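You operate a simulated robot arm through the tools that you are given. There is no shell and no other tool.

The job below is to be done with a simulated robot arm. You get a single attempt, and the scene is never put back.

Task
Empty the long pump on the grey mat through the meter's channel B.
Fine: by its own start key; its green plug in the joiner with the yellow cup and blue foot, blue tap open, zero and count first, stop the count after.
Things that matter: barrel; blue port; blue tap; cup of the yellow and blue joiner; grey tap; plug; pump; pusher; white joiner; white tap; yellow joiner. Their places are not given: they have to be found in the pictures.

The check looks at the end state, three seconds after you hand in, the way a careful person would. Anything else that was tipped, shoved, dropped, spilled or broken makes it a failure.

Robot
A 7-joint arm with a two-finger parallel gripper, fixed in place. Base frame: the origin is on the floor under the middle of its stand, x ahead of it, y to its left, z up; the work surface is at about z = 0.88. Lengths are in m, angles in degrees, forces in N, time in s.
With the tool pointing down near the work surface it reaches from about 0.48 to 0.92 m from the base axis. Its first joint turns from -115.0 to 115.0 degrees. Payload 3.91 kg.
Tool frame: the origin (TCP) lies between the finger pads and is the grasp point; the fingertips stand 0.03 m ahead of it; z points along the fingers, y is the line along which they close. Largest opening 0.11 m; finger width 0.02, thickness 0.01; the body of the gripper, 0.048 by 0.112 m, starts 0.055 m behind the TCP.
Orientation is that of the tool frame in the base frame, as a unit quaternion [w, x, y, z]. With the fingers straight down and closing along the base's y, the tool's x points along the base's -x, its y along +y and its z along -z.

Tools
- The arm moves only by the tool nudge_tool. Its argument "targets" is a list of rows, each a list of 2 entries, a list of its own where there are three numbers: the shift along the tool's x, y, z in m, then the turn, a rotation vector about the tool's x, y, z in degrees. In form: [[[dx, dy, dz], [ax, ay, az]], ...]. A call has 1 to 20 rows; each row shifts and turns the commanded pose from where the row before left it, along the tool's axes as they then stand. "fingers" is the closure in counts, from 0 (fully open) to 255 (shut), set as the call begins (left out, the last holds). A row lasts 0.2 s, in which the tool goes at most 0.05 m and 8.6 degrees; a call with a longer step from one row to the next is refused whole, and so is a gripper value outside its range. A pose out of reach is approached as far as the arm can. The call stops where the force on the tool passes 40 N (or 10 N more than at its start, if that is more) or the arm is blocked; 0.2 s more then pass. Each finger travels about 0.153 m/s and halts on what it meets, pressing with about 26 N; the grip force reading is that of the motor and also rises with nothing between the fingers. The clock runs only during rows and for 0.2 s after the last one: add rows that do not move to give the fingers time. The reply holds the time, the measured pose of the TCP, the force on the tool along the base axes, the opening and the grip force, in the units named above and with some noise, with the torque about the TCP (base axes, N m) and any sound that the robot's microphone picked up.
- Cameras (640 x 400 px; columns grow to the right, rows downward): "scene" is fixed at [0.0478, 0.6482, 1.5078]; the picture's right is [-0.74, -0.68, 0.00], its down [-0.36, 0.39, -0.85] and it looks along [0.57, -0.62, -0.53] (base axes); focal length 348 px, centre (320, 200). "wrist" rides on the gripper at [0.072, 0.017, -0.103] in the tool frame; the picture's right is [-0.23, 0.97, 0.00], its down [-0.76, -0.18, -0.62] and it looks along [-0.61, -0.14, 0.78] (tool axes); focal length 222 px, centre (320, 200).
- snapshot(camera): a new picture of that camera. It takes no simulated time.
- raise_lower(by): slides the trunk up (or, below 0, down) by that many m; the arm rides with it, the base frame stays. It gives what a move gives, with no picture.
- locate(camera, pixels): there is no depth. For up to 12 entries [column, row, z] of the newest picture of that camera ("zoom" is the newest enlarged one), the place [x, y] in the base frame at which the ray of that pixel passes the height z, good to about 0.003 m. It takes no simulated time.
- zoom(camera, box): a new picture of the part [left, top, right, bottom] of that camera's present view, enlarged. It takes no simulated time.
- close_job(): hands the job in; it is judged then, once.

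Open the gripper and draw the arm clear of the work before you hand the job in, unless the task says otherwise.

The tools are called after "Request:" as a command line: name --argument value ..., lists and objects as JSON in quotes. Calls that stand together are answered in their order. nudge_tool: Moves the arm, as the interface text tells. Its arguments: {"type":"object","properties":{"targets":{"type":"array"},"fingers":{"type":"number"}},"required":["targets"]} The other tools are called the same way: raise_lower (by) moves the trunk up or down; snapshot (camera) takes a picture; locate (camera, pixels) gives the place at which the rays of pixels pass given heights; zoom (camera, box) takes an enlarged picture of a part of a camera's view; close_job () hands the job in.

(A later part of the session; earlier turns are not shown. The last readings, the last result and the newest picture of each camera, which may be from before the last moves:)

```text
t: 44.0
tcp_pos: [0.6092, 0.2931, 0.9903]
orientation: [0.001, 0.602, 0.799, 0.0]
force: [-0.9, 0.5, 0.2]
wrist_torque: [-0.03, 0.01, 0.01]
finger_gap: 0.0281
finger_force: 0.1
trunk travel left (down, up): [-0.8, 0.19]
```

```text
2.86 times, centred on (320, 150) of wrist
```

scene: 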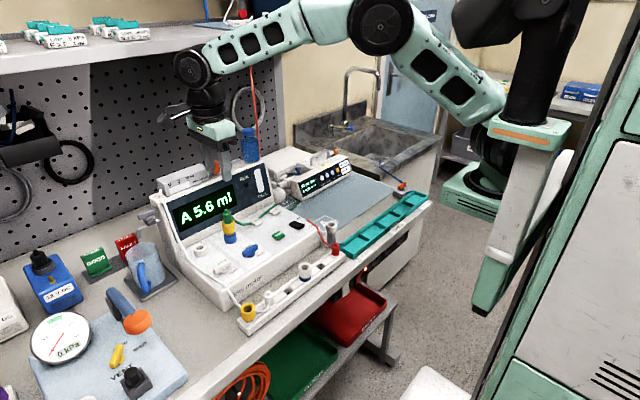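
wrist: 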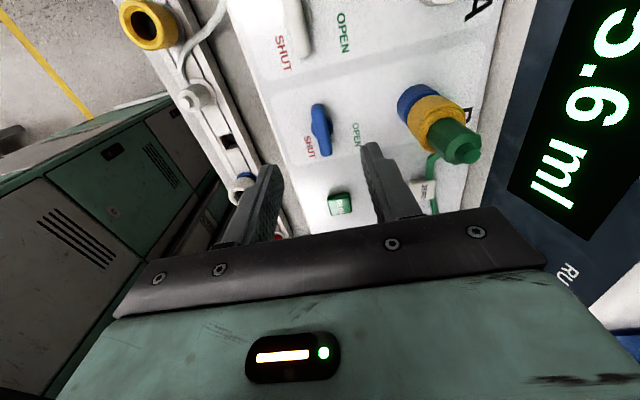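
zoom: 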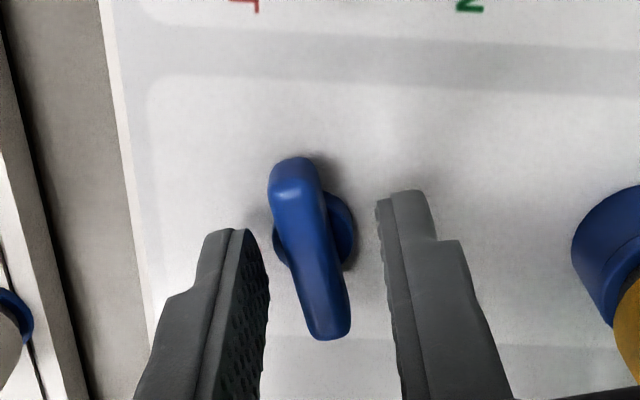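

The bar now sits centred lengthwise but about 2.3 mm toward the left finger (310 vs mid 321). I shift −2.2 mm along tool y and close again.

Request:
nudge_tool --targets '[[[0, -0.0022, 0], [0, 0, 0]], [[0, 0, 0], [0, 0, 0]]]'

Request:
nudge_tool --targets '[[[0, 0, 0], [0, 0, 0]], [[0, 0, 0], [0, 0, 0]], [[0, 0, 0], [0, 0, -8.0]], [[0, 0, 0], [0, 0, -8.0]]]' --fingers 255

Request:
zoom --camera "wrist" --box '[240, 80, 400, 220]'

```text
t: 44.6
tcp_pos: [0.6075, 0.292, 0.9902]
orientation: [0.0, 0.601, 0.799, -0.001]
force: [1.2, 0.0, 0.3]
wrist_torque: [0.0, -0.01, -0.01]
finger_gap: 0.0283
finger_force: 0.0
trunk travel left (down, up): [-0.8, 0.19]
```

```text
t: 45.6
tcp_pos: [0.6067, 0.2919, 0.9909]
orientation: [-0.001, 0.484, 0.875, -0.001]
force: [-5.2, -0.6, 4.3]
wrist_torque: [-0.37, -0.12, -0.02]
finger_gap: 0.0108
finger_force: 45.1
trunk travel left (down, up): [-0.8, 0.19]
```

```text
2.86 times, centred on (320, 150) of wrist
```

zoom: 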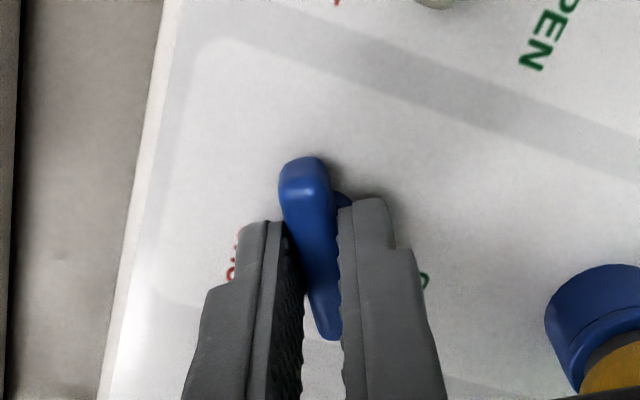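

Side force is only about 5 N after 32° of turn. I continue turning in stages.

Request:
nudge_tool --targets '[[[0, 0, 0], [0, 0, -8.0]], [[0, 0, 0], [0, 0, -8.0]], [[0, 0, 0], [0, 0, -8.0]]]'

Request:
zoom --camera "scene" --box '[215, 200, 295, 280]'

```text
t: 46.4
tcp_pos: [0.6072, 0.29, 0.99]
orientation: [0.0, 0.292, 0.956, 0.0]
force: [-6.2, -3.9, 4.6]
wrist_torque: [0.14, 0.49, -1.15]
finger_gap: 0.0125
finger_force: 44.9
trunk travel left (down, up): [-0.8, 0.19]
```

```text
5.00 times, centred on (255, 240) of scene
```

zoom: 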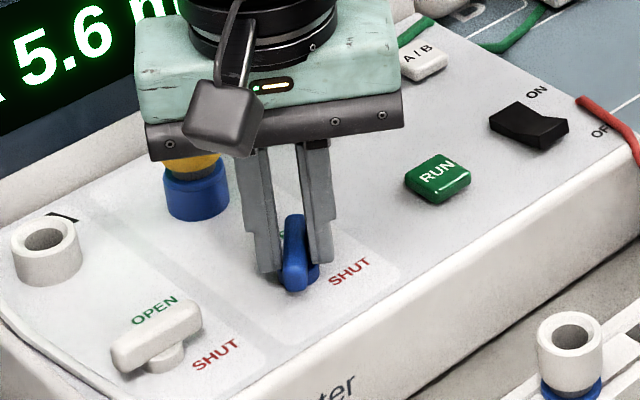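

Torque about z rose to −1.15 N·m and the gap opened to 0.0125, so the tap may have reached a stop near 50°. I look from the wrist.

Request:
zoom --camera "wrist" --box '[240, 80, 400, 220]'

Request:
snapshot --camera "wrist"

```text
2.86 times, centred on (320, 150) of wrist
```

zoom: 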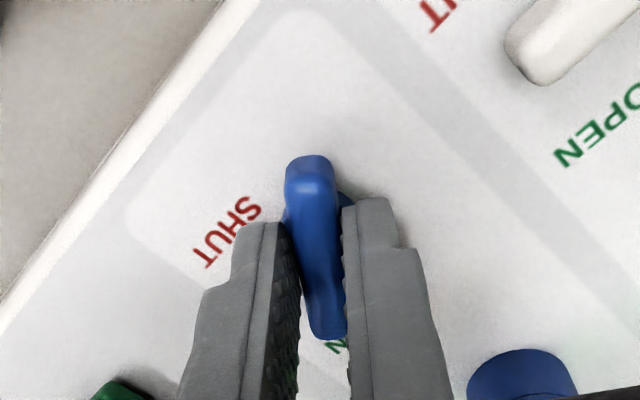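

```text
taken
```

wrist: 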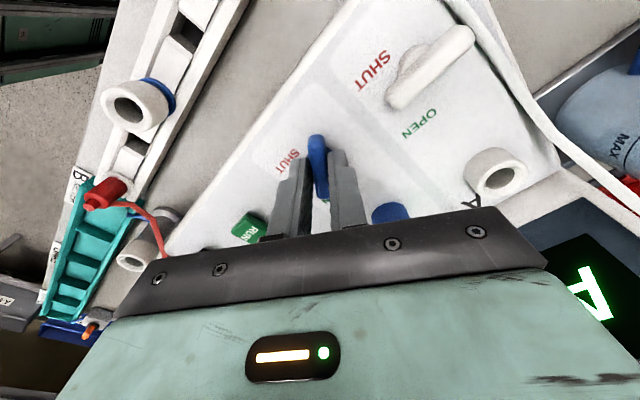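

The bar's far end now points at the OPEN label. I relax the grip and measure the bar's actual angle.

Request:
nudge_tool --targets '[[[0, 0, 0], [0, 0, 0]], [[0, 0, 0], [0, 0, 0]], [[0, 0, -0.03], [0, 0, 0]], [[0, 0, -0.04], [0, 0, 0]], [[0, 0, 0], [0, 0, 0]]]' --fingers 150

Request:
zoom --camera "scene" --box '[215, 200, 295, 280]'

Request:
snapshot --camera "wrist"

Request:
zoom --camera "wrist" --box '[240, 60, 400, 200]'

```text
t: 47.6
tcp_pos: [0.6066, 0.2919, 1.0596]
orientation: [0.0, 0.292, 0.956, 0.0]
force: [-0.5, -0.2, 0.0]
wrist_torque: [-0.02, 0.04, 0.03]
finger_gap: 0.0454
finger_force: 0.2
trunk travel left (down, up): [-0.8, 0.19]
```

```text
5.00 times, centred on (255, 240) of scene
```

zoom: 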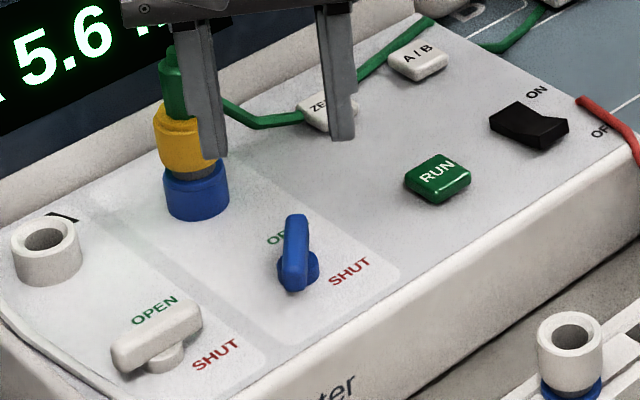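

```text
taken
```

wrist: 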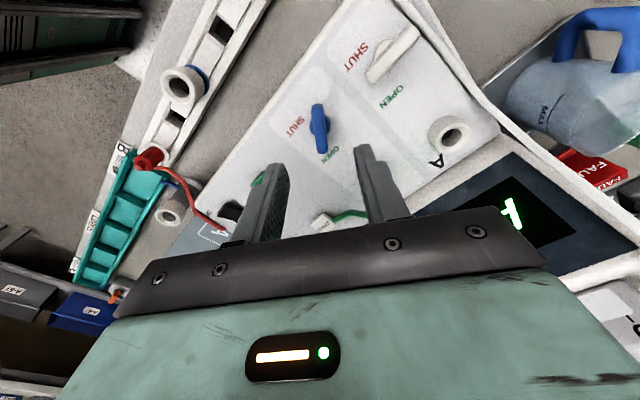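

```text
2.86 times, centred on (320, 130) of wrist
```

zoom: 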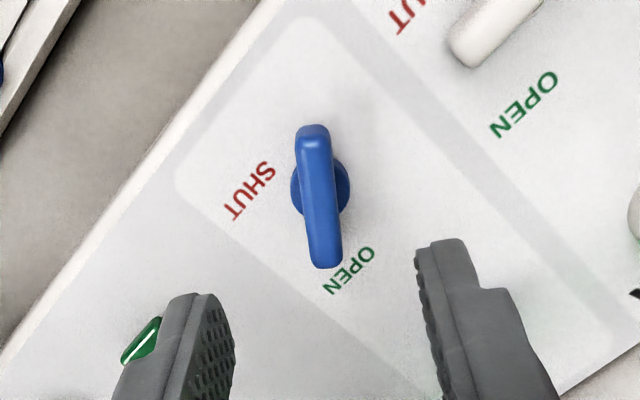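

I locate the bar's two ends at its top height to compute its angle.

Request:
locate --camera "wrist" --pixels '[[317.55, 106.2, 0.968], [322.45, 151.7, 0.968], [320.35, 125.5, 0.955], [295.5, 127.2, 0.948], [330.5, 154.5, 0.948], [378, 80, 0.968], [413, 45, 0.968]]'

Request:
locate --camera "scene" --pixels '[[250.4, 243.8, 0.968], [249.2, 257.5, 0.968]]'

```text
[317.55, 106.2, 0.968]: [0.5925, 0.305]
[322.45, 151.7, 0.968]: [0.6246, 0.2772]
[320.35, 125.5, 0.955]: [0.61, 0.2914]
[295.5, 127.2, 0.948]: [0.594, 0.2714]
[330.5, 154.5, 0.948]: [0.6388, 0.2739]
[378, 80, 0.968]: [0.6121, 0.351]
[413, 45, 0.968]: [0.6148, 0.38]
```

```text
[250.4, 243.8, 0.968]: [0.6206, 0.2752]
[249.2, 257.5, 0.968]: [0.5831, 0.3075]
```

The bar now lies at about −41° (turned ≈49° from its start), its end beside OPEN. To tell a real stop from a slip, I regrip aligned with the bar and try a few more degrees.

Request:
nudge_tool --targets '[[[0, 0, 0.0], [0, 0, 7]], [[0, 0, 0.035], [0, 0, 0]], [[0, 0, 0.034], [0, 0, 0]], [[0, 0, 0], [0, 0, 0]]]'

Request:
zoom --camera "wrist" --box '[240, 80, 400, 220]'

```text
t: 48.6
tcp_pos: [0.6061, 0.293, 0.9904]
orientation: [0.001, 0.35, 0.937, 0.0]
force: [0.6, 0.7, 0.3]
wrist_torque: [-0.02, 0.03, 0.02]
finger_gap: 0.0452
finger_force: 0.0
trunk travel left (down, up): [-0.8, 0.19]
```

```text
2.86 times, centred on (320, 150) of wrist
```

zoom: 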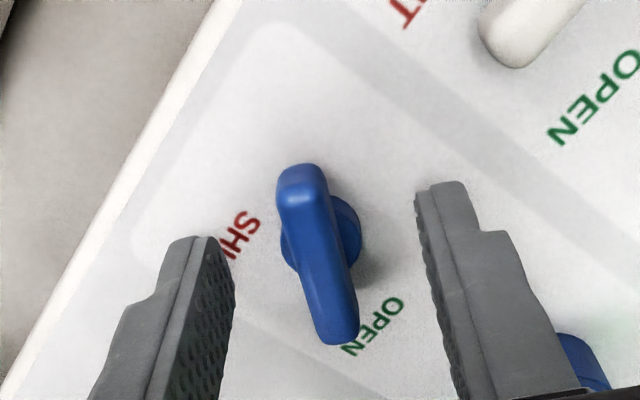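

The bar is between the fingers and parallel to the pads. I close, then turn −4° and read the torque.

Request:
nudge_tool --targets '[[[0, 0, 0], [0, 0, 0]], [[0, 0, 0], [0, 0, 0]], [[0, 0, 0], [0, 0, 0]]]' --fingers 255

Request:
nudge_tool --targets '[[[0, 0, 0], [0, 0, -4]], [[0, 0, 0], [0, 0, 0]]]'

Request:
nudge_tool --targets '[[[0, 0, 0], [0, 0, -4]], [[0, 0, 0], [0, 0, 0]]]'

```text
t: 49.4
tcp_pos: [0.6056, 0.2929, 0.9909]
orientation: [-0.001, 0.35, 0.937, -0.001]
force: [-3.3, -2.4, -2.5]
wrist_torque: [0.13, 0.19, 0.01]
finger_gap: 0.0111
finger_force: 44.7
trunk travel left (down, up): [-0.8, 0.19]
```

```text
t: 50.0
tcp_pos: [0.6055, 0.2922, 0.9904]
orientation: [-0.001, 0.317, 0.948, -0.001]
force: [-6.6, -3.0, -3.3]
wrist_torque: [0.51, 0.4, -1.06]
finger_gap: 0.0112
finger_force: 44.8
trunk travel left (down, up): [-0.8, 0.19]
```

```text
t: 50.6
tcp_pos: [0.6066, 0.2912, 0.9901]
orientation: [0.001, 0.284, 0.959, -0.002]
force: [-11.6, -3.1, -8.6]
wrist_torque: [0.05, -0.09, -1.08]
finger_gap: 0.0128
finger_force: 45.1
trunk travel left (down, up): [-0.8, 0.19]
```

The torque jumps to about −1.06 N·m at once and the fingers skew without moving the bar: it's at its OPEN end stop. I release and lift clear, then check the angle.

Request:
nudge_tool --targets '[[[0, 0, 0], [0, 0, 0]], [[0, 0, 0], [0, 0, 0]], [[0, 0, -0.03], [0, 0, 0]], [[0, 0, -0.04], [0, 0, 0]], [[0, 0, -0.04], [0, 0, 0]], [[0, 0, 0], [0, 0, 0]]]' --fingers 150

Request:
snapshot --camera "scene"

Request:
zoom --camera "scene" --box '[190, 190, 310, 290]'

Request:
snapshot --camera "wrist"

Request:
zoom --camera "wrist" --box '[240, 40, 400, 180]'

```text
t: 52.0
tcp_pos: [0.608, 0.2906, 1.1012]
orientation: [0.0, 0.284, 0.959, -0.001]
force: [-0.5, -0.1, -0.5]
wrist_torque: [-0.03, -0.01, -0.03]
finger_gap: 0.0452
finger_force: 0.1
trunk travel left (down, up): [-0.8, 0.19]
```

```text
taken
```

scene: 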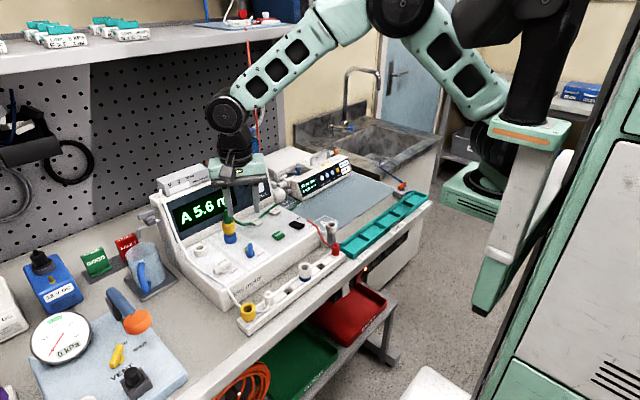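

```text
4.00 times, centred on (250, 240) of scene
```

zoom: 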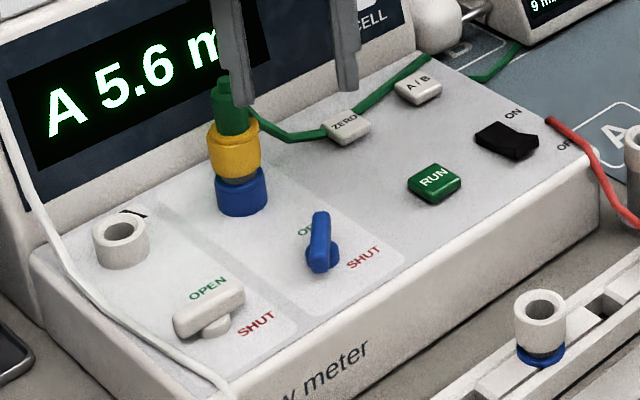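

```text
taken
```

wrist: 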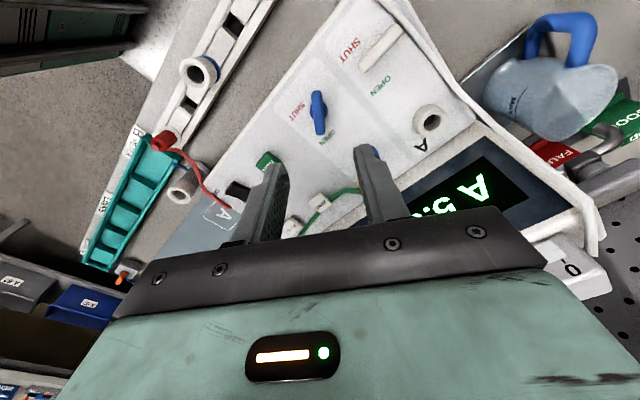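

```text
2.86 times, centred on (320, 110) of wrist
```

zoom: 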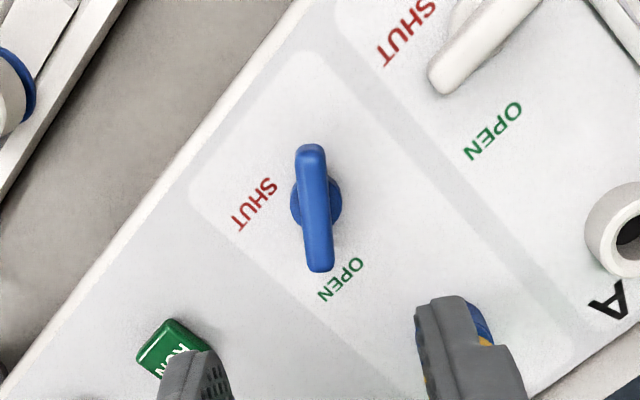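

The bar points to OPEN. Next the keys: I yaw back to straight, close the fingers to make a probe, and move above ZERO at about (0.70,0.197) to locate the keys precisely.

Request:
nudge_tool --targets '[[[0, 0, 0], [0, 0, -8.25]], [[0, 0, 0], [0, 0, -8.25]], [[0, 0, 0], [0, 0, -8.25]], [[0, 0, 0], [0, 0, -8.25]], [[-0.028, -0.031, 0], [0, 0, 0]], [[-0.028, -0.031, 0], [0, 0, 0]], [[-0.028, -0.031, 0], [0, 0, 0]], [[0, 0, 0], [0, 0, 0]]]' --fingers 255

Request:
snapshot --camera "wrist"

Request:
zoom --camera "wrist" --box '[230, 40, 410, 200]'

Request:
zoom --camera "scene" --box '[200, 170, 310, 260]'

```text
t: 53.8
tcp_pos: [0.692, 0.2029, 1.1008]
orientation: [0.001, 0.001, 1.0, 0.0]
force: [0.4, 0.0, 0.6]
wrist_torque: [0.0, 0.0, 0.01]
finger_gap: 0.0
finger_force: 26.0
trunk travel left (down, up): [-0.8, 0.19]
```

```text
taken
```

wrist: 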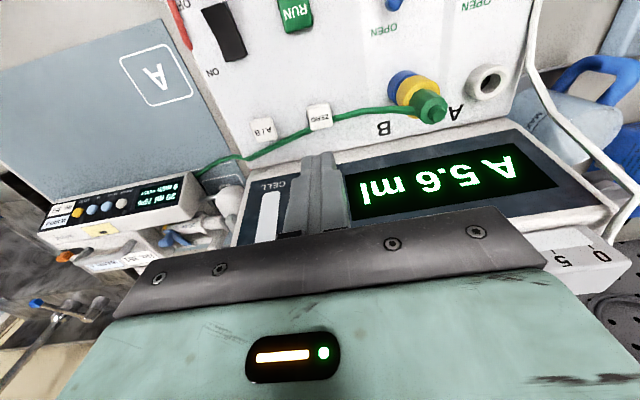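

```text
2.50 times, centred on (320, 120) of wrist
```

zoom: 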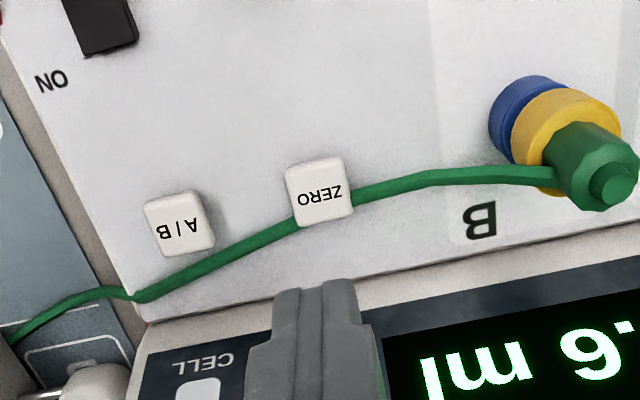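

```text
4.44 times, centred on (255, 215) of scene
```

zoom: 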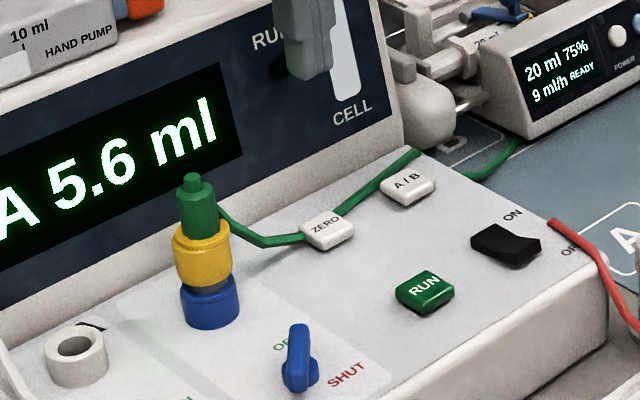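

ZERO is at wrist (320,116) and A/B at (263,129). I locate both from wrist and scene, plus RUN.

Request:
locate --camera "wrist" --pixels '[[320, 116, 0.955], [320, 116, 0.96], [263.2, 129.2, 0.955], [263.2, 129.2, 0.96], [295, 13, 0.96]]'

Request:
locate --camera "scene" --pixels '[[256.8, 220.5, 0.95], [256.8, 220.5, 0.955], [256.8, 220.5, 0.96], [274.8, 211.5, 0.955], [274.8, 211.5, 0.96], [278.4, 234.6, 0.955], [278.4, 234.6, 0.96]]'

```text
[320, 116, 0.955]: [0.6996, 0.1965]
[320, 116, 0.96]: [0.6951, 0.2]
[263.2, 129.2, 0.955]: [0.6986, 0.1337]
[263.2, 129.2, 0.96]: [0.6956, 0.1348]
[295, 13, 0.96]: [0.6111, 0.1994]
```

```text
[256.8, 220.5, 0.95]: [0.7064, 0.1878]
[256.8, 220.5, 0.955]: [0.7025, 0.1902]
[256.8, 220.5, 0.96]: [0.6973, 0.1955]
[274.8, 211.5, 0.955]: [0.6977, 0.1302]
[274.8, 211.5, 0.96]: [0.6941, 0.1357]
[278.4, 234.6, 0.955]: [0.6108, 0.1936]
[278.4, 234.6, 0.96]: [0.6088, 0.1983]
```

Keys: A/B (0.696,0.134), ZERO (0.697,0.198), RUN (0.609,0.199), tops near z≈0.96. I go above A/B first and descend to about 7 mm above it.

Request:
nudge_tool --targets '[[[-0.0015, -0.035, 0], [0, 0, 0]], [[-0.0015, -0.034, 0], [0, 0, 0]], [[0, 0, 0.035], [0, 0, 0]], [[0, 0, 0.035], [0, 0, 0]], [[0, 0, 0.032], [0, 0, 0]], [[0, 0, 0], [0, 0, 0]]]'

Request:
zoom --camera "scene" --box '[230, 170, 310, 250]'

Request:
zoom --camera "wrist" --box '[240, 80, 400, 220]'

```text
t: 55.2
tcp_pos: [0.6985, 0.1296, 0.9966]
orientation: [0.0, -0.001, 1.0, 0.0]
force: [0.2, -0.2, 0.6]
wrist_torque: [0.05, -0.04, 0.02]
finger_gap: 0.0
finger_force: 26.6
trunk travel left (down, up): [-0.8, 0.19]
```

```text
5.00 times, centred on (270, 210) of scene
```

zoom: 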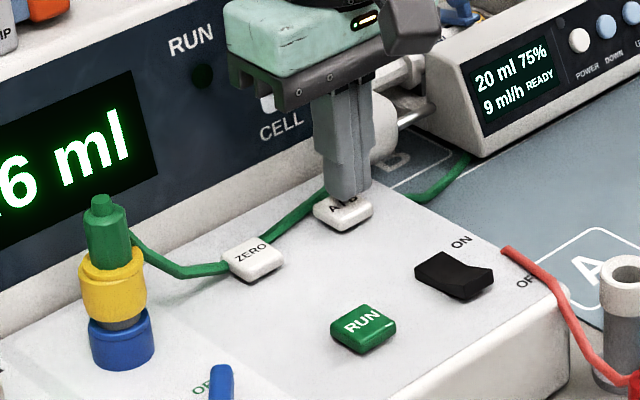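

```text
2.86 times, centred on (320, 150) of wrist
```

zoom: 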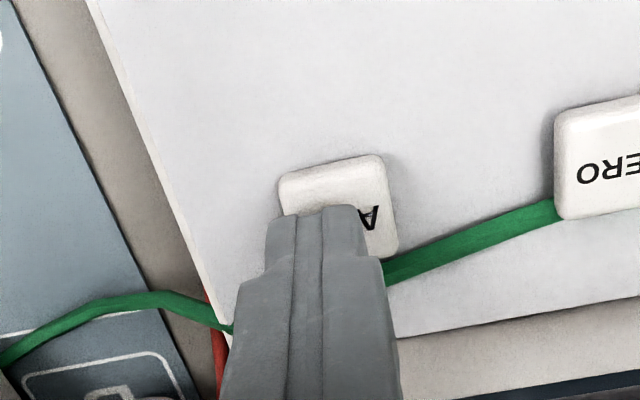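

The fingertip is about 4–5 mm too far toward +x and −y of the key centre (tip centre (315,230) vs key centre (337,210) in wrist zoom). I correct, then press down in small steps.

Request:
nudge_tool --targets '[[[0.0045, 0.0045, 0], [0, 0, 0]], [[0, 0, 0.003], [0, 0, 0]], [[0, 0, 0.002], [0, 0, 0]], [[0, 0, 0], [0, 0, 0]]]'

Request:
zoom --camera "scene" --box '[230, 170, 310, 250]'

Request:
zoom --camera "wrist" --box '[240, 80, 400, 220]'

```text
t: 56.2
tcp_pos: [0.6915, 0.1336, 0.9939]
orientation: [0.001, -0.001, 1.0, 0.001]
force: [0.4, 0.5, 0.6]
wrist_torque: [-0.01, 0.0, 0.0]
finger_gap: 0.0001
finger_force: 26.0
trunk travel left (down, up): [-0.8, 0.19]
```

```text
5.00 times, centred on (270, 210) of scene
```

zoom: 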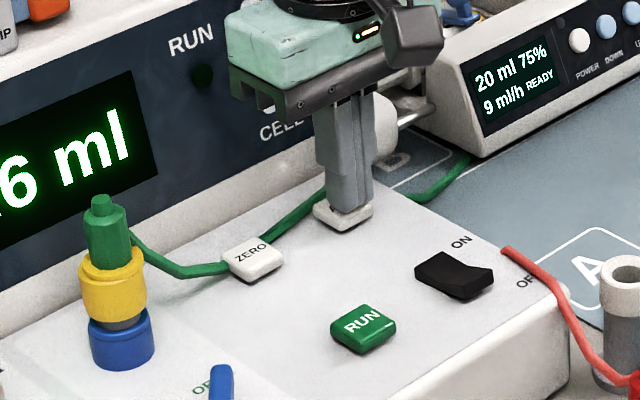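

```text
2.86 times, centred on (320, 150) of wrist
```

zoom: 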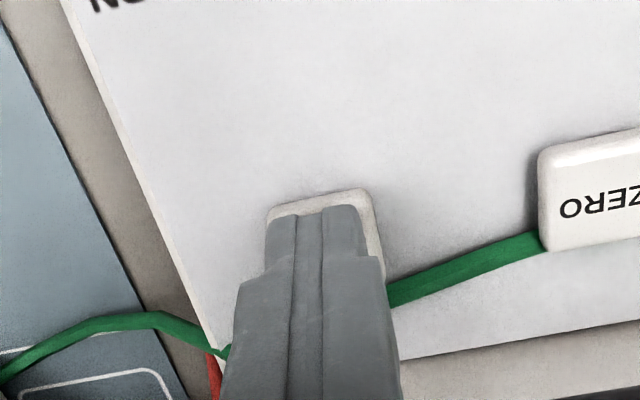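

The tip is now over the key. I press in 2 mm steps and watch force, sound and the display.

Request:
nudge_tool --targets '[[[0, 0, 0.002], [0, 0, 0]], [[0, 0, 0.002], [0, 0, 0]]]'

Request:
zoom --camera "scene" --box '[150, 150, 310, 250]'

```text
t: 56.8
tcp_pos: [0.6912, 0.1336, 0.9909]
orientation: [0.0, 0.001, 1.0, 0.0]
force: [1.2, 0.2, 0.6]
wrist_torque: [0.02, 0.01, 0.0]
finger_gap: 0.0001
finger_force: 26.4
trunk travel left (down, up): [-0.8, 0.19]
```

```text
4.00 times, centred on (230, 200) of scene
```

zoom: 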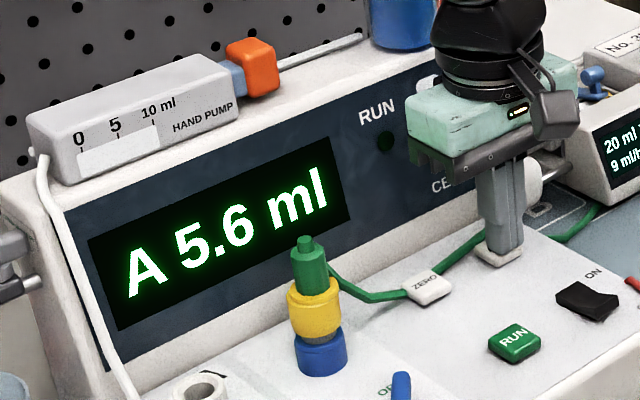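

No contact force yet and the display still reads A. I go down further in 1.5–2 mm steps.

Request:
nudge_tool --targets '[[[0, 0, 0.002], [0, 0, 0]], [[0, 0, 0.002], [0, 0, 0]]]'

Request:
zoom --camera "scene" --box '[150, 150, 310, 250]'

```text
t: 57.4
tcp_pos: [0.6899, 0.1338, 0.9872]
orientation: [0.0, 0.0, 1.0, 0.001]
force: [1.1, 0.2, 7.5]
wrist_torque: [0.0, -0.08, 0.01]
finger_gap: 0.0002
finger_force: 26.0
trunk travel left (down, up): [-0.8, 0.19]
heard: click
```

```text
4.00 times, centred on (230, 200) of scene
```

zoom: 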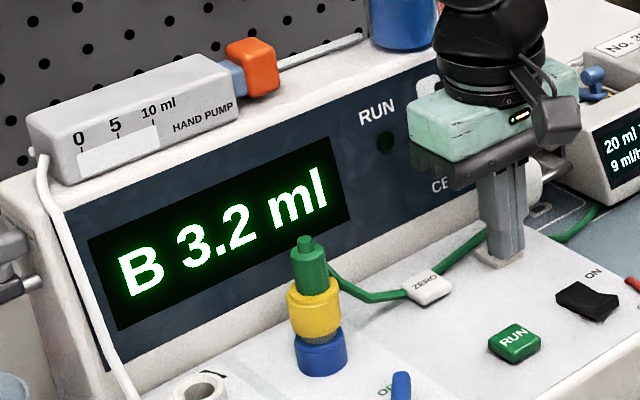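

A click was heard and the display shows "B 3.2 ml". I lift, move +64 mm in y to the ZERO key and check before pressing.

Request:
nudge_tool --targets '[[[0, 0, -0.02], [0, 0, 0]], [[0, 0, -0.01], [0, 0, 0]], [[-0.001, 0.032, 0], [0, 0, 0]], [[0, 0.032, 0], [0, 0, 0]], [[0, 0, 0.02], [0, 0, 0]], [[0, 0, 0], [0, 0, 0]]]'

Request:
zoom --camera "wrist" --box '[240, 80, 400, 220]'

Request:
zoom --camera "scene" --box '[150, 150, 310, 250]'

```text
t: 58.8
tcp_pos: [0.6901, 0.1987, 0.9973]
orientation: [0.0, 0.0, 1.0, 0.0]
force: [-0.1, 0.1, -0.2]
wrist_torque: [0.0, 0.05, -0.02]
finger_gap: 0.0
finger_force: 26.0
trunk travel left (down, up): [-0.8, 0.19]
```

```text
2.86 times, centred on (320, 150) of wrist
```

zoom: 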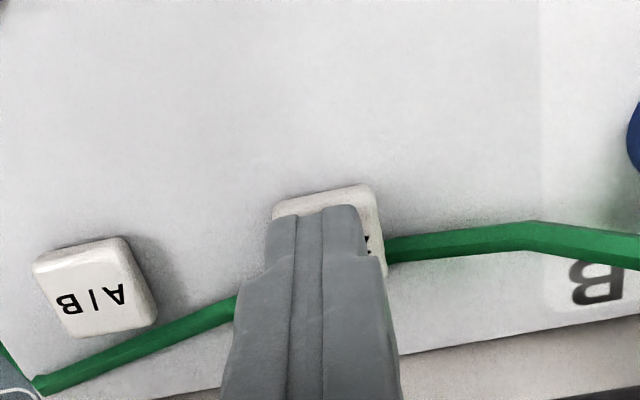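

```text
4.00 times, centred on (230, 200) of scene
```

zoom: 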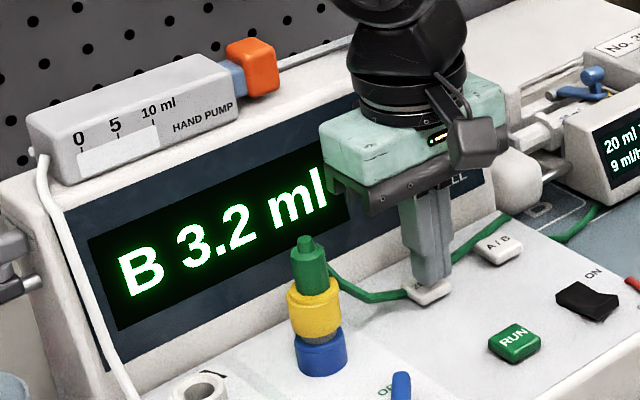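

The tip is over ZERO. I press in small steps to about the same depth as before.

Request:
nudge_tool --targets '[[[0, 0.0015, 0.003], [0, 0, 0]], [[0, 0, 0.003], [0, 0, 0]], [[0, 0, 0.002], [0, 0, 0]], [[0, 0, 0.002], [0, 0, 0]]]'

Request:
zoom --camera "scene" --box '[150, 150, 310, 250]'

```text
t: 59.8
tcp_pos: [0.6925, 0.1996, 0.9866]
orientation: [0.001, 0.0, 1.0, 0.0]
force: [-2.2, -1.6, 4.8]
wrist_torque: [0.0, 0.02, 0.02]
finger_gap: 0.0001
finger_force: 25.7
trunk travel left (down, up): [-0.8, 0.19]
heard: click
```

```text
4.00 times, centred on (230, 200) of scene
```

zoom: 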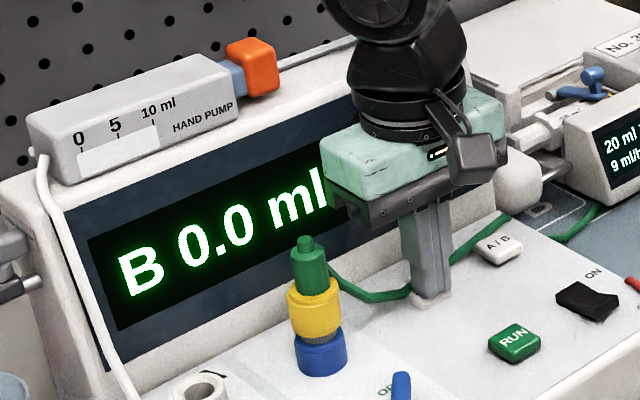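

Click heard and the display reads "B 0.0 ml". I lift and move to the RUN key (about 85 mm toward the robot).

Request:
nudge_tool --targets '[[[0, 0, -0.02], [0, 0, 0]], [[0, 0, -0.015], [0, 0, 0]], [[0.042, 0, 0], [0, 0, 0]], [[0.042, 0, 0], [0, 0, 0]], [[0, 0, 0.022], [0, 0, 0]], [[0, 0, 0], [0, 0, 0]]]'

Request:
zoom --camera "wrist" --box '[240, 80, 400, 220]'

Request:
zoom --camera "scene" --box '[230, 190, 310, 270]'

```text
t: 61.2
tcp_pos: [0.6071, 0.2, 1.0004]
orientation: [0.0, -0.001, 1.0, -0.001]
force: [-0.7, -0.3, -0.2]
wrist_torque: [-0.03, 0.0, 0.0]
finger_gap: 0.0
finger_force: 26.1
trunk travel left (down, up): [-0.8, 0.19]
```

```text
2.86 times, centred on (320, 150) of wrist
```

zoom: 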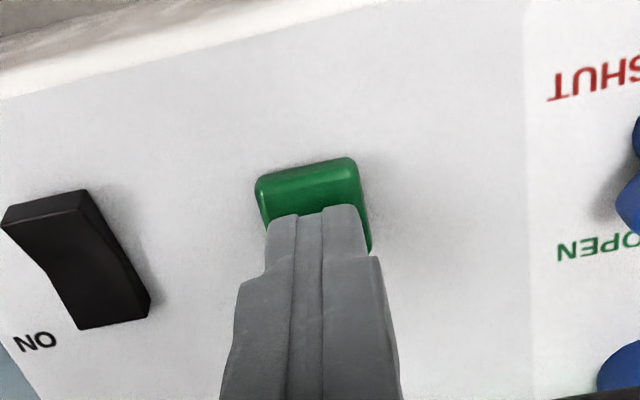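

```text
5.00 times, centred on (270, 230) of scene
```

zoom: 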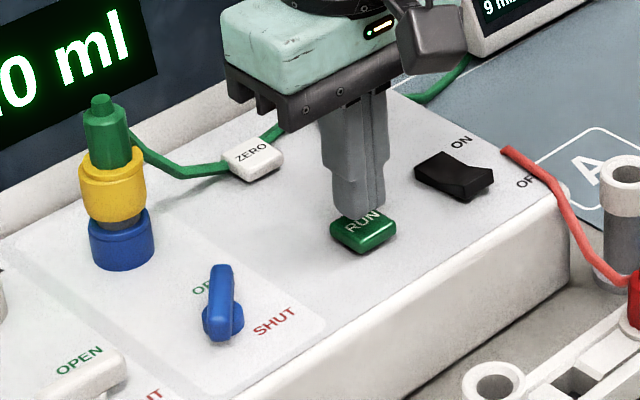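

The tip covers the rear half of RUN; I shift 4 mm toward the robot and press in small steps.

Request:
nudge_tool --targets '[[[0.004, 0, 0.002], [0, 0, 0]], [[0, 0, 0.003], [0, 0, 0]], [[0, 0, 0.003], [0, 0, 0]], [[0, 0, 0.002], [0, 0, 0]], [[0, 0, 0.002], [0, 0, 0]]]'

Request:
zoom --camera "scene" --box '[150, 150, 310, 250]'

```text
t: 62.4
tcp_pos: [0.6043, 0.2008, 0.9872]
orientation: [0.001, -0.001, 1.0, 0.001]
force: [-1.4, -1.0, 2.3]
wrist_torque: [-0.01, 0.05, 0.01]
finger_gap: 0.0
finger_force: 26.4
trunk travel left (down, up): [-0.8, 0.19]
heard: click
```

```text
4.00 times, centred on (230, 200) of scene
```

zoom: 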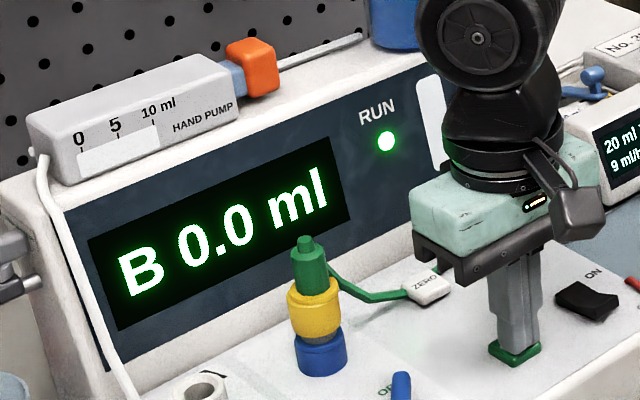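

The RUN lamp is lit (scene zoom (387,141)). I lift off and locate the pump's START key (yellow, about scene (337.6,169.4)).

Request:
nudge_tool --targets '[[[0, 0, -0.02], [0, 0, 0]], [[0, 0, -0.04], [0, 0, 0]], [[0, 0, -0.04], [0, 0, 0]], [[0, 0, -0.04], [0, 0, 0]], [[0, 0, 0], [0, 0, 0]]]'

Request:
snapshot --camera "scene"

Request:
zoom --camera "scene" --box '[270, 130, 370, 210]'

Request:
snapshot --camera "wrist"

Request:
locate --camera "scene" --pixels '[[337.6, 169.4, 0.92], [337.6, 169.4, 0.94], [337.6, 169.4, 0.96], [322, 175, 0.94], [326.5, 173, 0.94], [332, 171, 0.94]]'

```text
t: 63.6
tcp_pos: [0.5996, 0.1959, 1.128]
orientation: [0.0, 0.0, 1.0, 0.0]
force: [0.4, -0.3, -1.2]
wrist_torque: [-0.01, -0.01, -0.02]
finger_gap: 0.0003
finger_force: 26.1
trunk travel left (down, up): [-0.8, 0.19]
```

```text
taken
```

scene: 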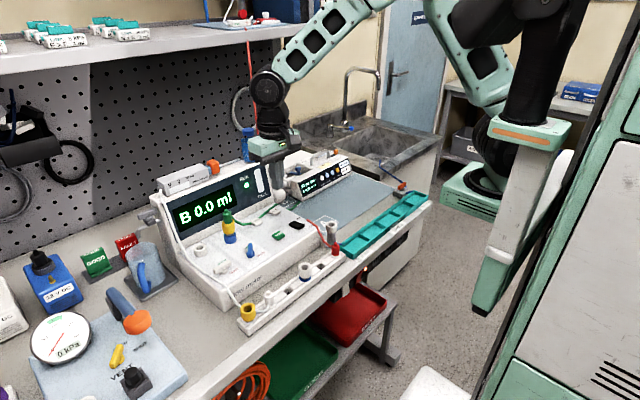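

```text
5.00 times, centred on (320, 170) of scene
```

zoom: 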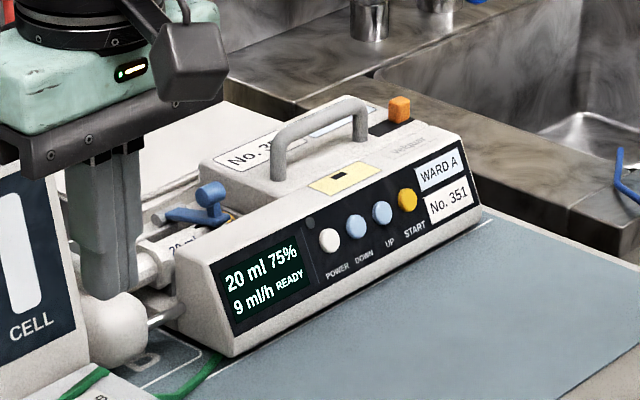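

```text
taken
```

wrist: 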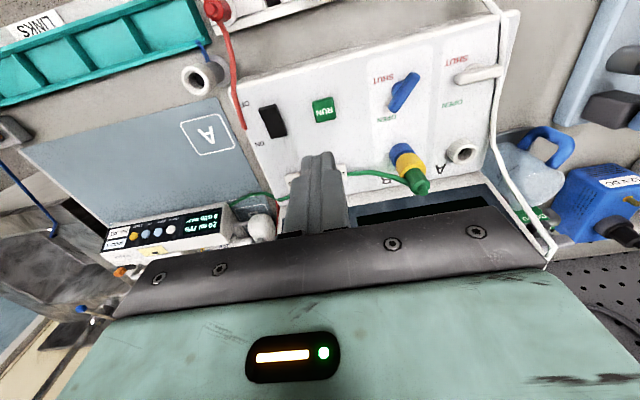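

```text
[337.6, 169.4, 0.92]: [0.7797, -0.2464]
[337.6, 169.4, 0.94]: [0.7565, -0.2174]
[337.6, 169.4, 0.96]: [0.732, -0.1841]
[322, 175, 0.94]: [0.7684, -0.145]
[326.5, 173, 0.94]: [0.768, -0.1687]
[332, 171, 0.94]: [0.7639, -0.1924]
```

I move the camera toward the pump (TCP about (0.68,−0.15,1.12)) to see its key face closely.

Request:
nudge_tool --targets '[[[-0.01, -0.043, 0], [0, 0, 0]], [[-0.01, -0.043, 0], [0, 0, 0]], [[-0.01, -0.043, 0], [0, 0, 0]], [[-0.01, -0.043, 0], [0, 0, 0]], [[-0.01, -0.043, 0], [0, 0, 0]], [[-0.01, -0.043, 0], [0, 0, 0]], [[-0.01, -0.043, 0], [0, 0, 0]], [[-0.01, -0.043, 0], [0, 0, 0]], [[0, 0, 0], [0, 0, 0]]]'

Request:
snapshot --camera "wrist"

Request:
zoom --camera "wrist" --box '[200, 40, 420, 200]'

Request:
snapshot --camera "scene"

```text
t: 65.6
tcp_pos: [0.6855, -0.1411, 1.1281]
orientation: [0.0, -0.001, 1.0, -0.001]
force: [0.2, -0.2, -0.4]
wrist_torque: [0.0, -0.01, 0.0]
finger_gap: 0.0
finger_force: 25.7
trunk travel left (down, up): [-0.8, 0.19]
```

```text
taken
```

wrist: 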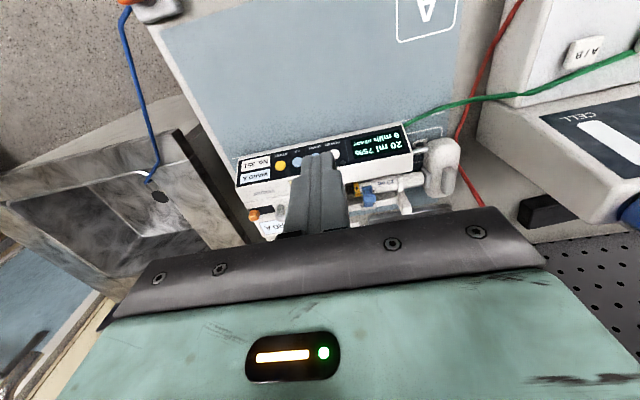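

```text
2.50 times, centred on (310, 120) of wrist
```

zoom: 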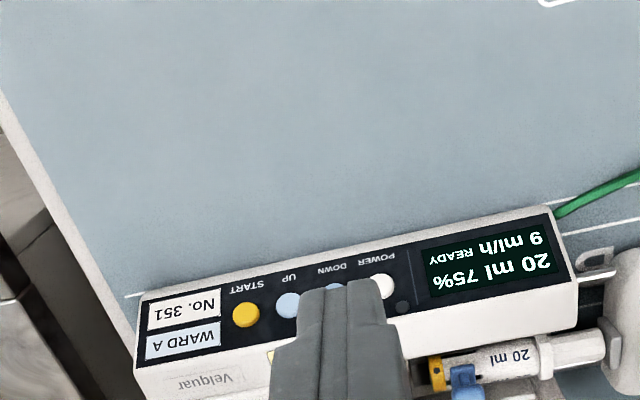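

```text
taken
```

scene: 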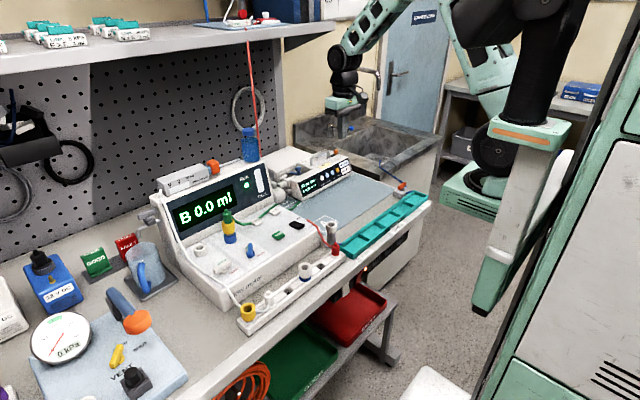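

START is at wrist (280.4,165.6). I triangulate it with the scene pixel (337.6,169.8) and also the panel's upper and lower edges to get the slope.

Request:
locate --camera "wrist" --pixels '[[280.4, 165.6, 0.92], [280.4, 165.6, 0.94], [280.4, 165.6, 0.96], [298, 162, 0.94], [336, 154, 0.94], [318, 142, 0.885], [318, 142, 0.9]]'

Request:
locate --camera "scene" --pixels '[[337.6, 169.8, 0.92], [337.6, 169.8, 0.93], [337.6, 169.8, 0.94], [337.6, 169.8, 0.95]]'

Request:
zoom --camera "scene" --box '[280, 140, 360, 205]'

```text
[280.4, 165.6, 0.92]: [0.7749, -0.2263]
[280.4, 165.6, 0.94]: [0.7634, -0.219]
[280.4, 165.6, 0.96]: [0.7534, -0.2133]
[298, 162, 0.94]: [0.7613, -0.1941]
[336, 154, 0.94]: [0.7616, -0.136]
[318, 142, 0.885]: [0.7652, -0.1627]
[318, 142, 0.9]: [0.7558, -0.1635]
```

```text
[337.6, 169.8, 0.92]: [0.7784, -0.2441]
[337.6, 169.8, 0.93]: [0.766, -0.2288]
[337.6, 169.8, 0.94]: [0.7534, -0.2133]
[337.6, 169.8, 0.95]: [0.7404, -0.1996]
```

```text
6.15 times, centred on (320, 172) of scene
```

zoom: 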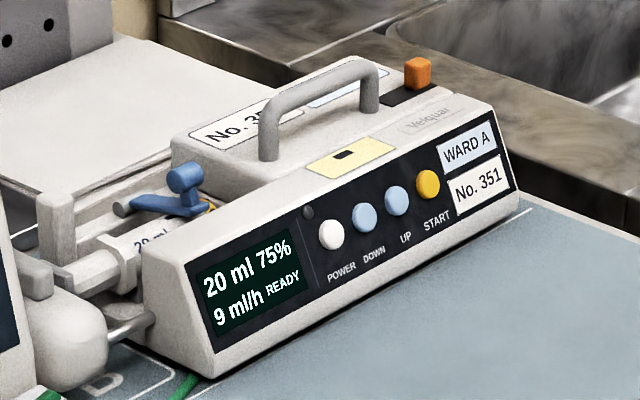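

START comes out near (0.763,−0.221,0.935). I locate the front face's bottom and top edges below and above START to learn its slope.

Request:
locate --camera "wrist" --pixels '[[280.4, 148, 0.882], [280.4, 150, 0.89], [280.4, 175, 0.95], [280.4, 175, 0.96], [280.4, 175, 0.97]]'

Request:
locate --camera "scene" --pixels '[[341.8, 180.5, 0.882], [341.8, 180.5, 0.89], [335.5, 166, 0.94], [335.5, 166, 0.95], [335.5, 166, 0.96], [335.5, 166, 0.97]]'

```text
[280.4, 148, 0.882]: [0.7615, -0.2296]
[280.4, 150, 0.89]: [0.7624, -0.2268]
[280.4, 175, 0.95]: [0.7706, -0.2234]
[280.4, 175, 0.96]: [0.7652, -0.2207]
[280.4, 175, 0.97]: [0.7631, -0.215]
```

```text
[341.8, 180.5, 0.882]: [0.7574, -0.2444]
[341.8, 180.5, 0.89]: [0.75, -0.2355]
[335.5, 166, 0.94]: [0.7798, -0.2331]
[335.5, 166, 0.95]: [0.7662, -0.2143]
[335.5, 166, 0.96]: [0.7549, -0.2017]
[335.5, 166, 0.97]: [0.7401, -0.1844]
```

The pump's front face is steep (x≈0.758 at its foot to 0.770 at its top edge), so START must be pushed forward. I tilt the tool 45° (about −tool y) so the closed fingertips point forward and down at the key, then stand off about 4 cm away.

Request:
nudge_tool --targets '[[[0, 0, 0], [0, -7.5, 0]], [[0, 0, 0], [0, -7.5, 0]], [[0, 0, 0], [0, -7.5, 0]], [[0, 0, 0], [0, -7.5, 0]], [[0, 0, 0], [0, -7.5, 0]], [[0, 0, 0], [0, -7.5, 0]], [[0, -0.04, 0], [0, 0, 0]], [[0, -0.04, 0], [0, 0, 0]], [[0, 0, 0], [0, 0, 0]]]'

Request:
snapshot --camera "wrist"

Request:
snapshot --camera "scene"

```text
t: 67.6
tcp_pos: [0.6859, -0.2232, 1.1305]
orientation: [0.383, 0.001, 0.924, -0.001]
force: [0.5, -1.0, -0.1]
wrist_torque: [0.01, 0.0, 0.0]
finger_gap: 0.0
finger_force: 26.1
trunk travel left (down, up): [-0.8, 0.19]
```

```text
taken
```

wrist: 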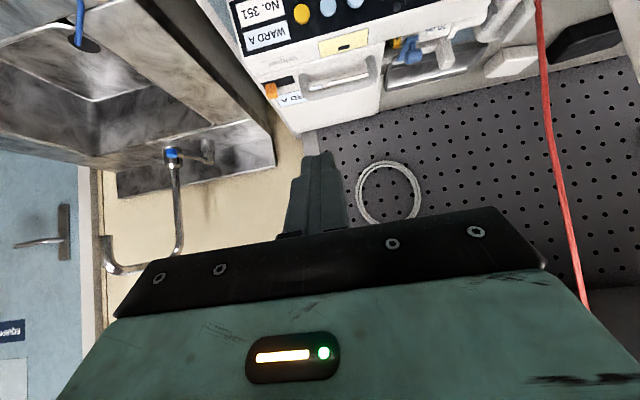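

```text
taken
```

scene: 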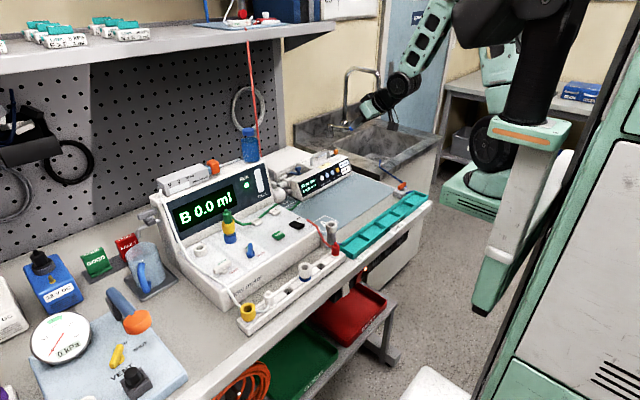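

START shows at wrist (302,13). I lower the tilted tool to a standoff in front of it, about TCP (0.70,−0.221,0.99).

Request:
nudge_tool --targets '[[[0.0224, 0.0005, 0.0273], [0, 0, 0]], [[0.0224, 0.0005, 0.0273], [0, 0, 0]], [[0.0224, 0.0005, 0.0273], [0, 0, 0]], [[0.0224, 0.0005, 0.0273], [0, 0, 0]], [[0, 0, 0], [0, 0, 0]]]'

Request:
snapshot --camera "wrist"

Request:
zoom --camera "wrist" --box '[240, 60, 400, 200]'

Request:
zoom --camera "scene" --box '[290, 120, 390, 200]'

```text
t: 68.8
tcp_pos: [0.6997, -0.2246, 0.9883]
orientation: [0.382, 0.0, 0.924, 0.0]
force: [-0.5, -0.6, -0.5]
wrist_torque: [0.01, 0.04, 0.04]
finger_gap: 0.0
finger_force: 26.0
trunk travel left (down, up): [-0.8, 0.19]
```

```text
taken
```

wrist: 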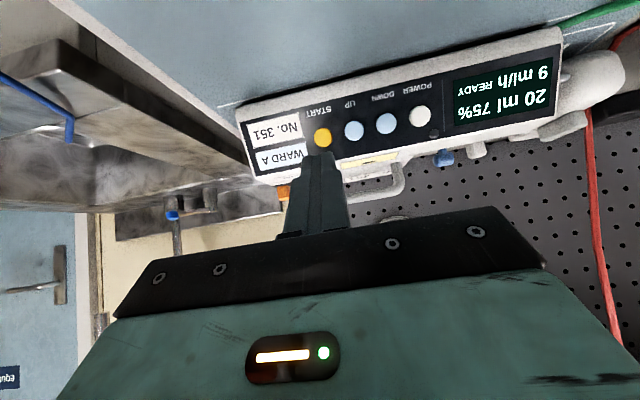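

```text
2.86 times, centred on (320, 130) of wrist
```

zoom: 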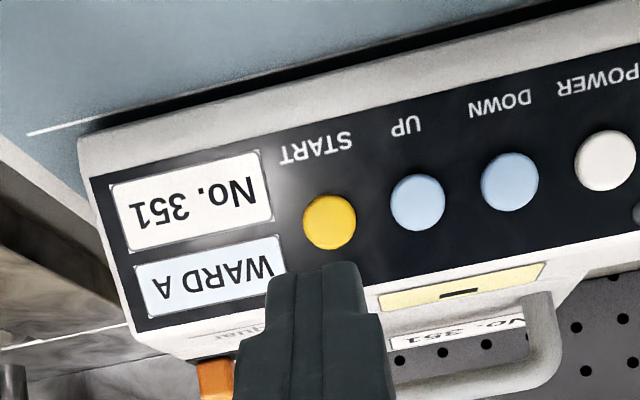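

```text
5.00 times, centred on (340, 160) of scene
```

zoom: 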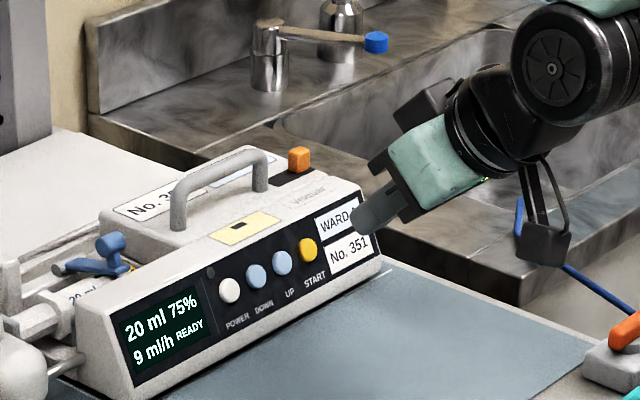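

START projects at wrist (323.5,137.7), about 5 cm ahead along the tool axis and nearly on it. I advance 35 mm along the tool axis with a 1.5 mm y correction and check.

Request:
nudge_tool --targets '[[[0, 0.0015, 0.0175], [0, 0, 0]], [[0, 0, 0.0175], [0, 0, 0]], [[0, 0, 0], [0, 0, 0]]]'

Request:
zoom --camera "wrist" --box '[250, 80, 390, 200]'

Request:
zoom --camera "scene" --box '[300, 130, 380, 200]'

```text
t: 69.6
tcp_pos: [0.7235, -0.2233, 0.9649]
orientation: [0.382, 0.0, 0.924, 0.0]
force: [0.1, -0.3, 0.2]
wrist_torque: [-0.01, 0.03, -0.01]
finger_gap: 0.0
finger_force: 25.6
trunk travel left (down, up): [-0.8, 0.19]
```

```text
3.33 times, centred on (320, 140) of wrist
```

zoom: 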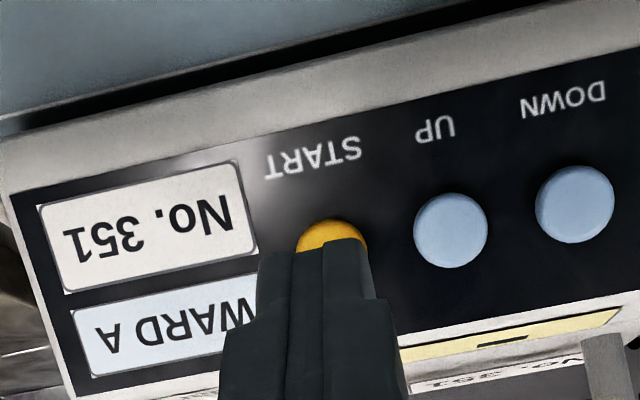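

```text
5.71 times, centred on (340, 165) of scene
```

zoom: 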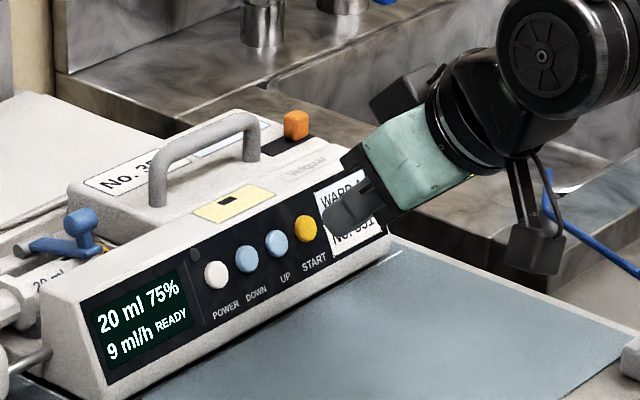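

The tip is about 1.5 cm from START and aligned within 3 mm. I advance slowly along the tool axis until contact or a click.

Request:
nudge_tool --targets '[[[0.0015, 0.001, 0.005], [0, 0, 0]], [[0, 0, 0.004], [0, 0, 0]], [[0, 0, 0.002], [0, 0, 0]]]'

Request:
zoom --camera "scene" --box '[300, 130, 380, 200]'

Request:
zoom --camera "wrist" --box '[250, 80, 390, 200]'

```text
t: 70.4
tcp_pos: [0.7276, -0.2192, 0.9549]
orientation: [0.383, 0.0, 0.924, 0.0]
force: [0.0, 0.8, 0.1]
wrist_torque: [0.01, 0.01, -0.02]
finger_gap: 0.0
finger_force: 25.8
trunk travel left (down, up): [-0.8, 0.19]
```

```text
5.71 times, centred on (340, 165) of scene
```

zoom: 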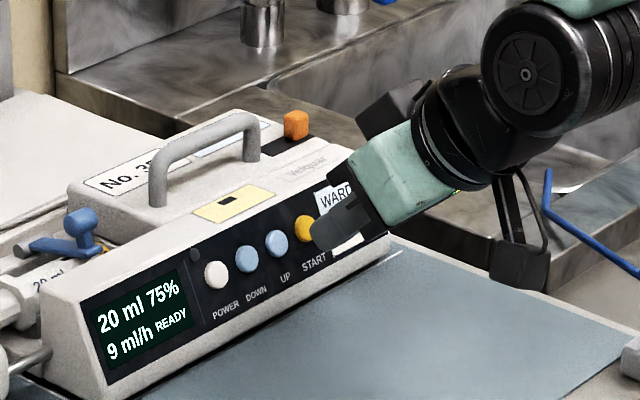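

```text
3.33 times, centred on (320, 140) of wrist
```

zoom: 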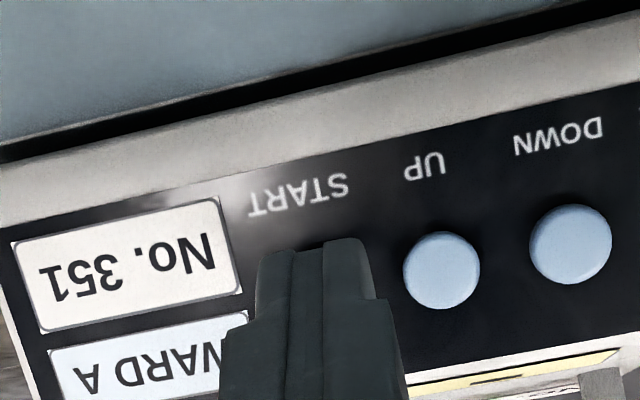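

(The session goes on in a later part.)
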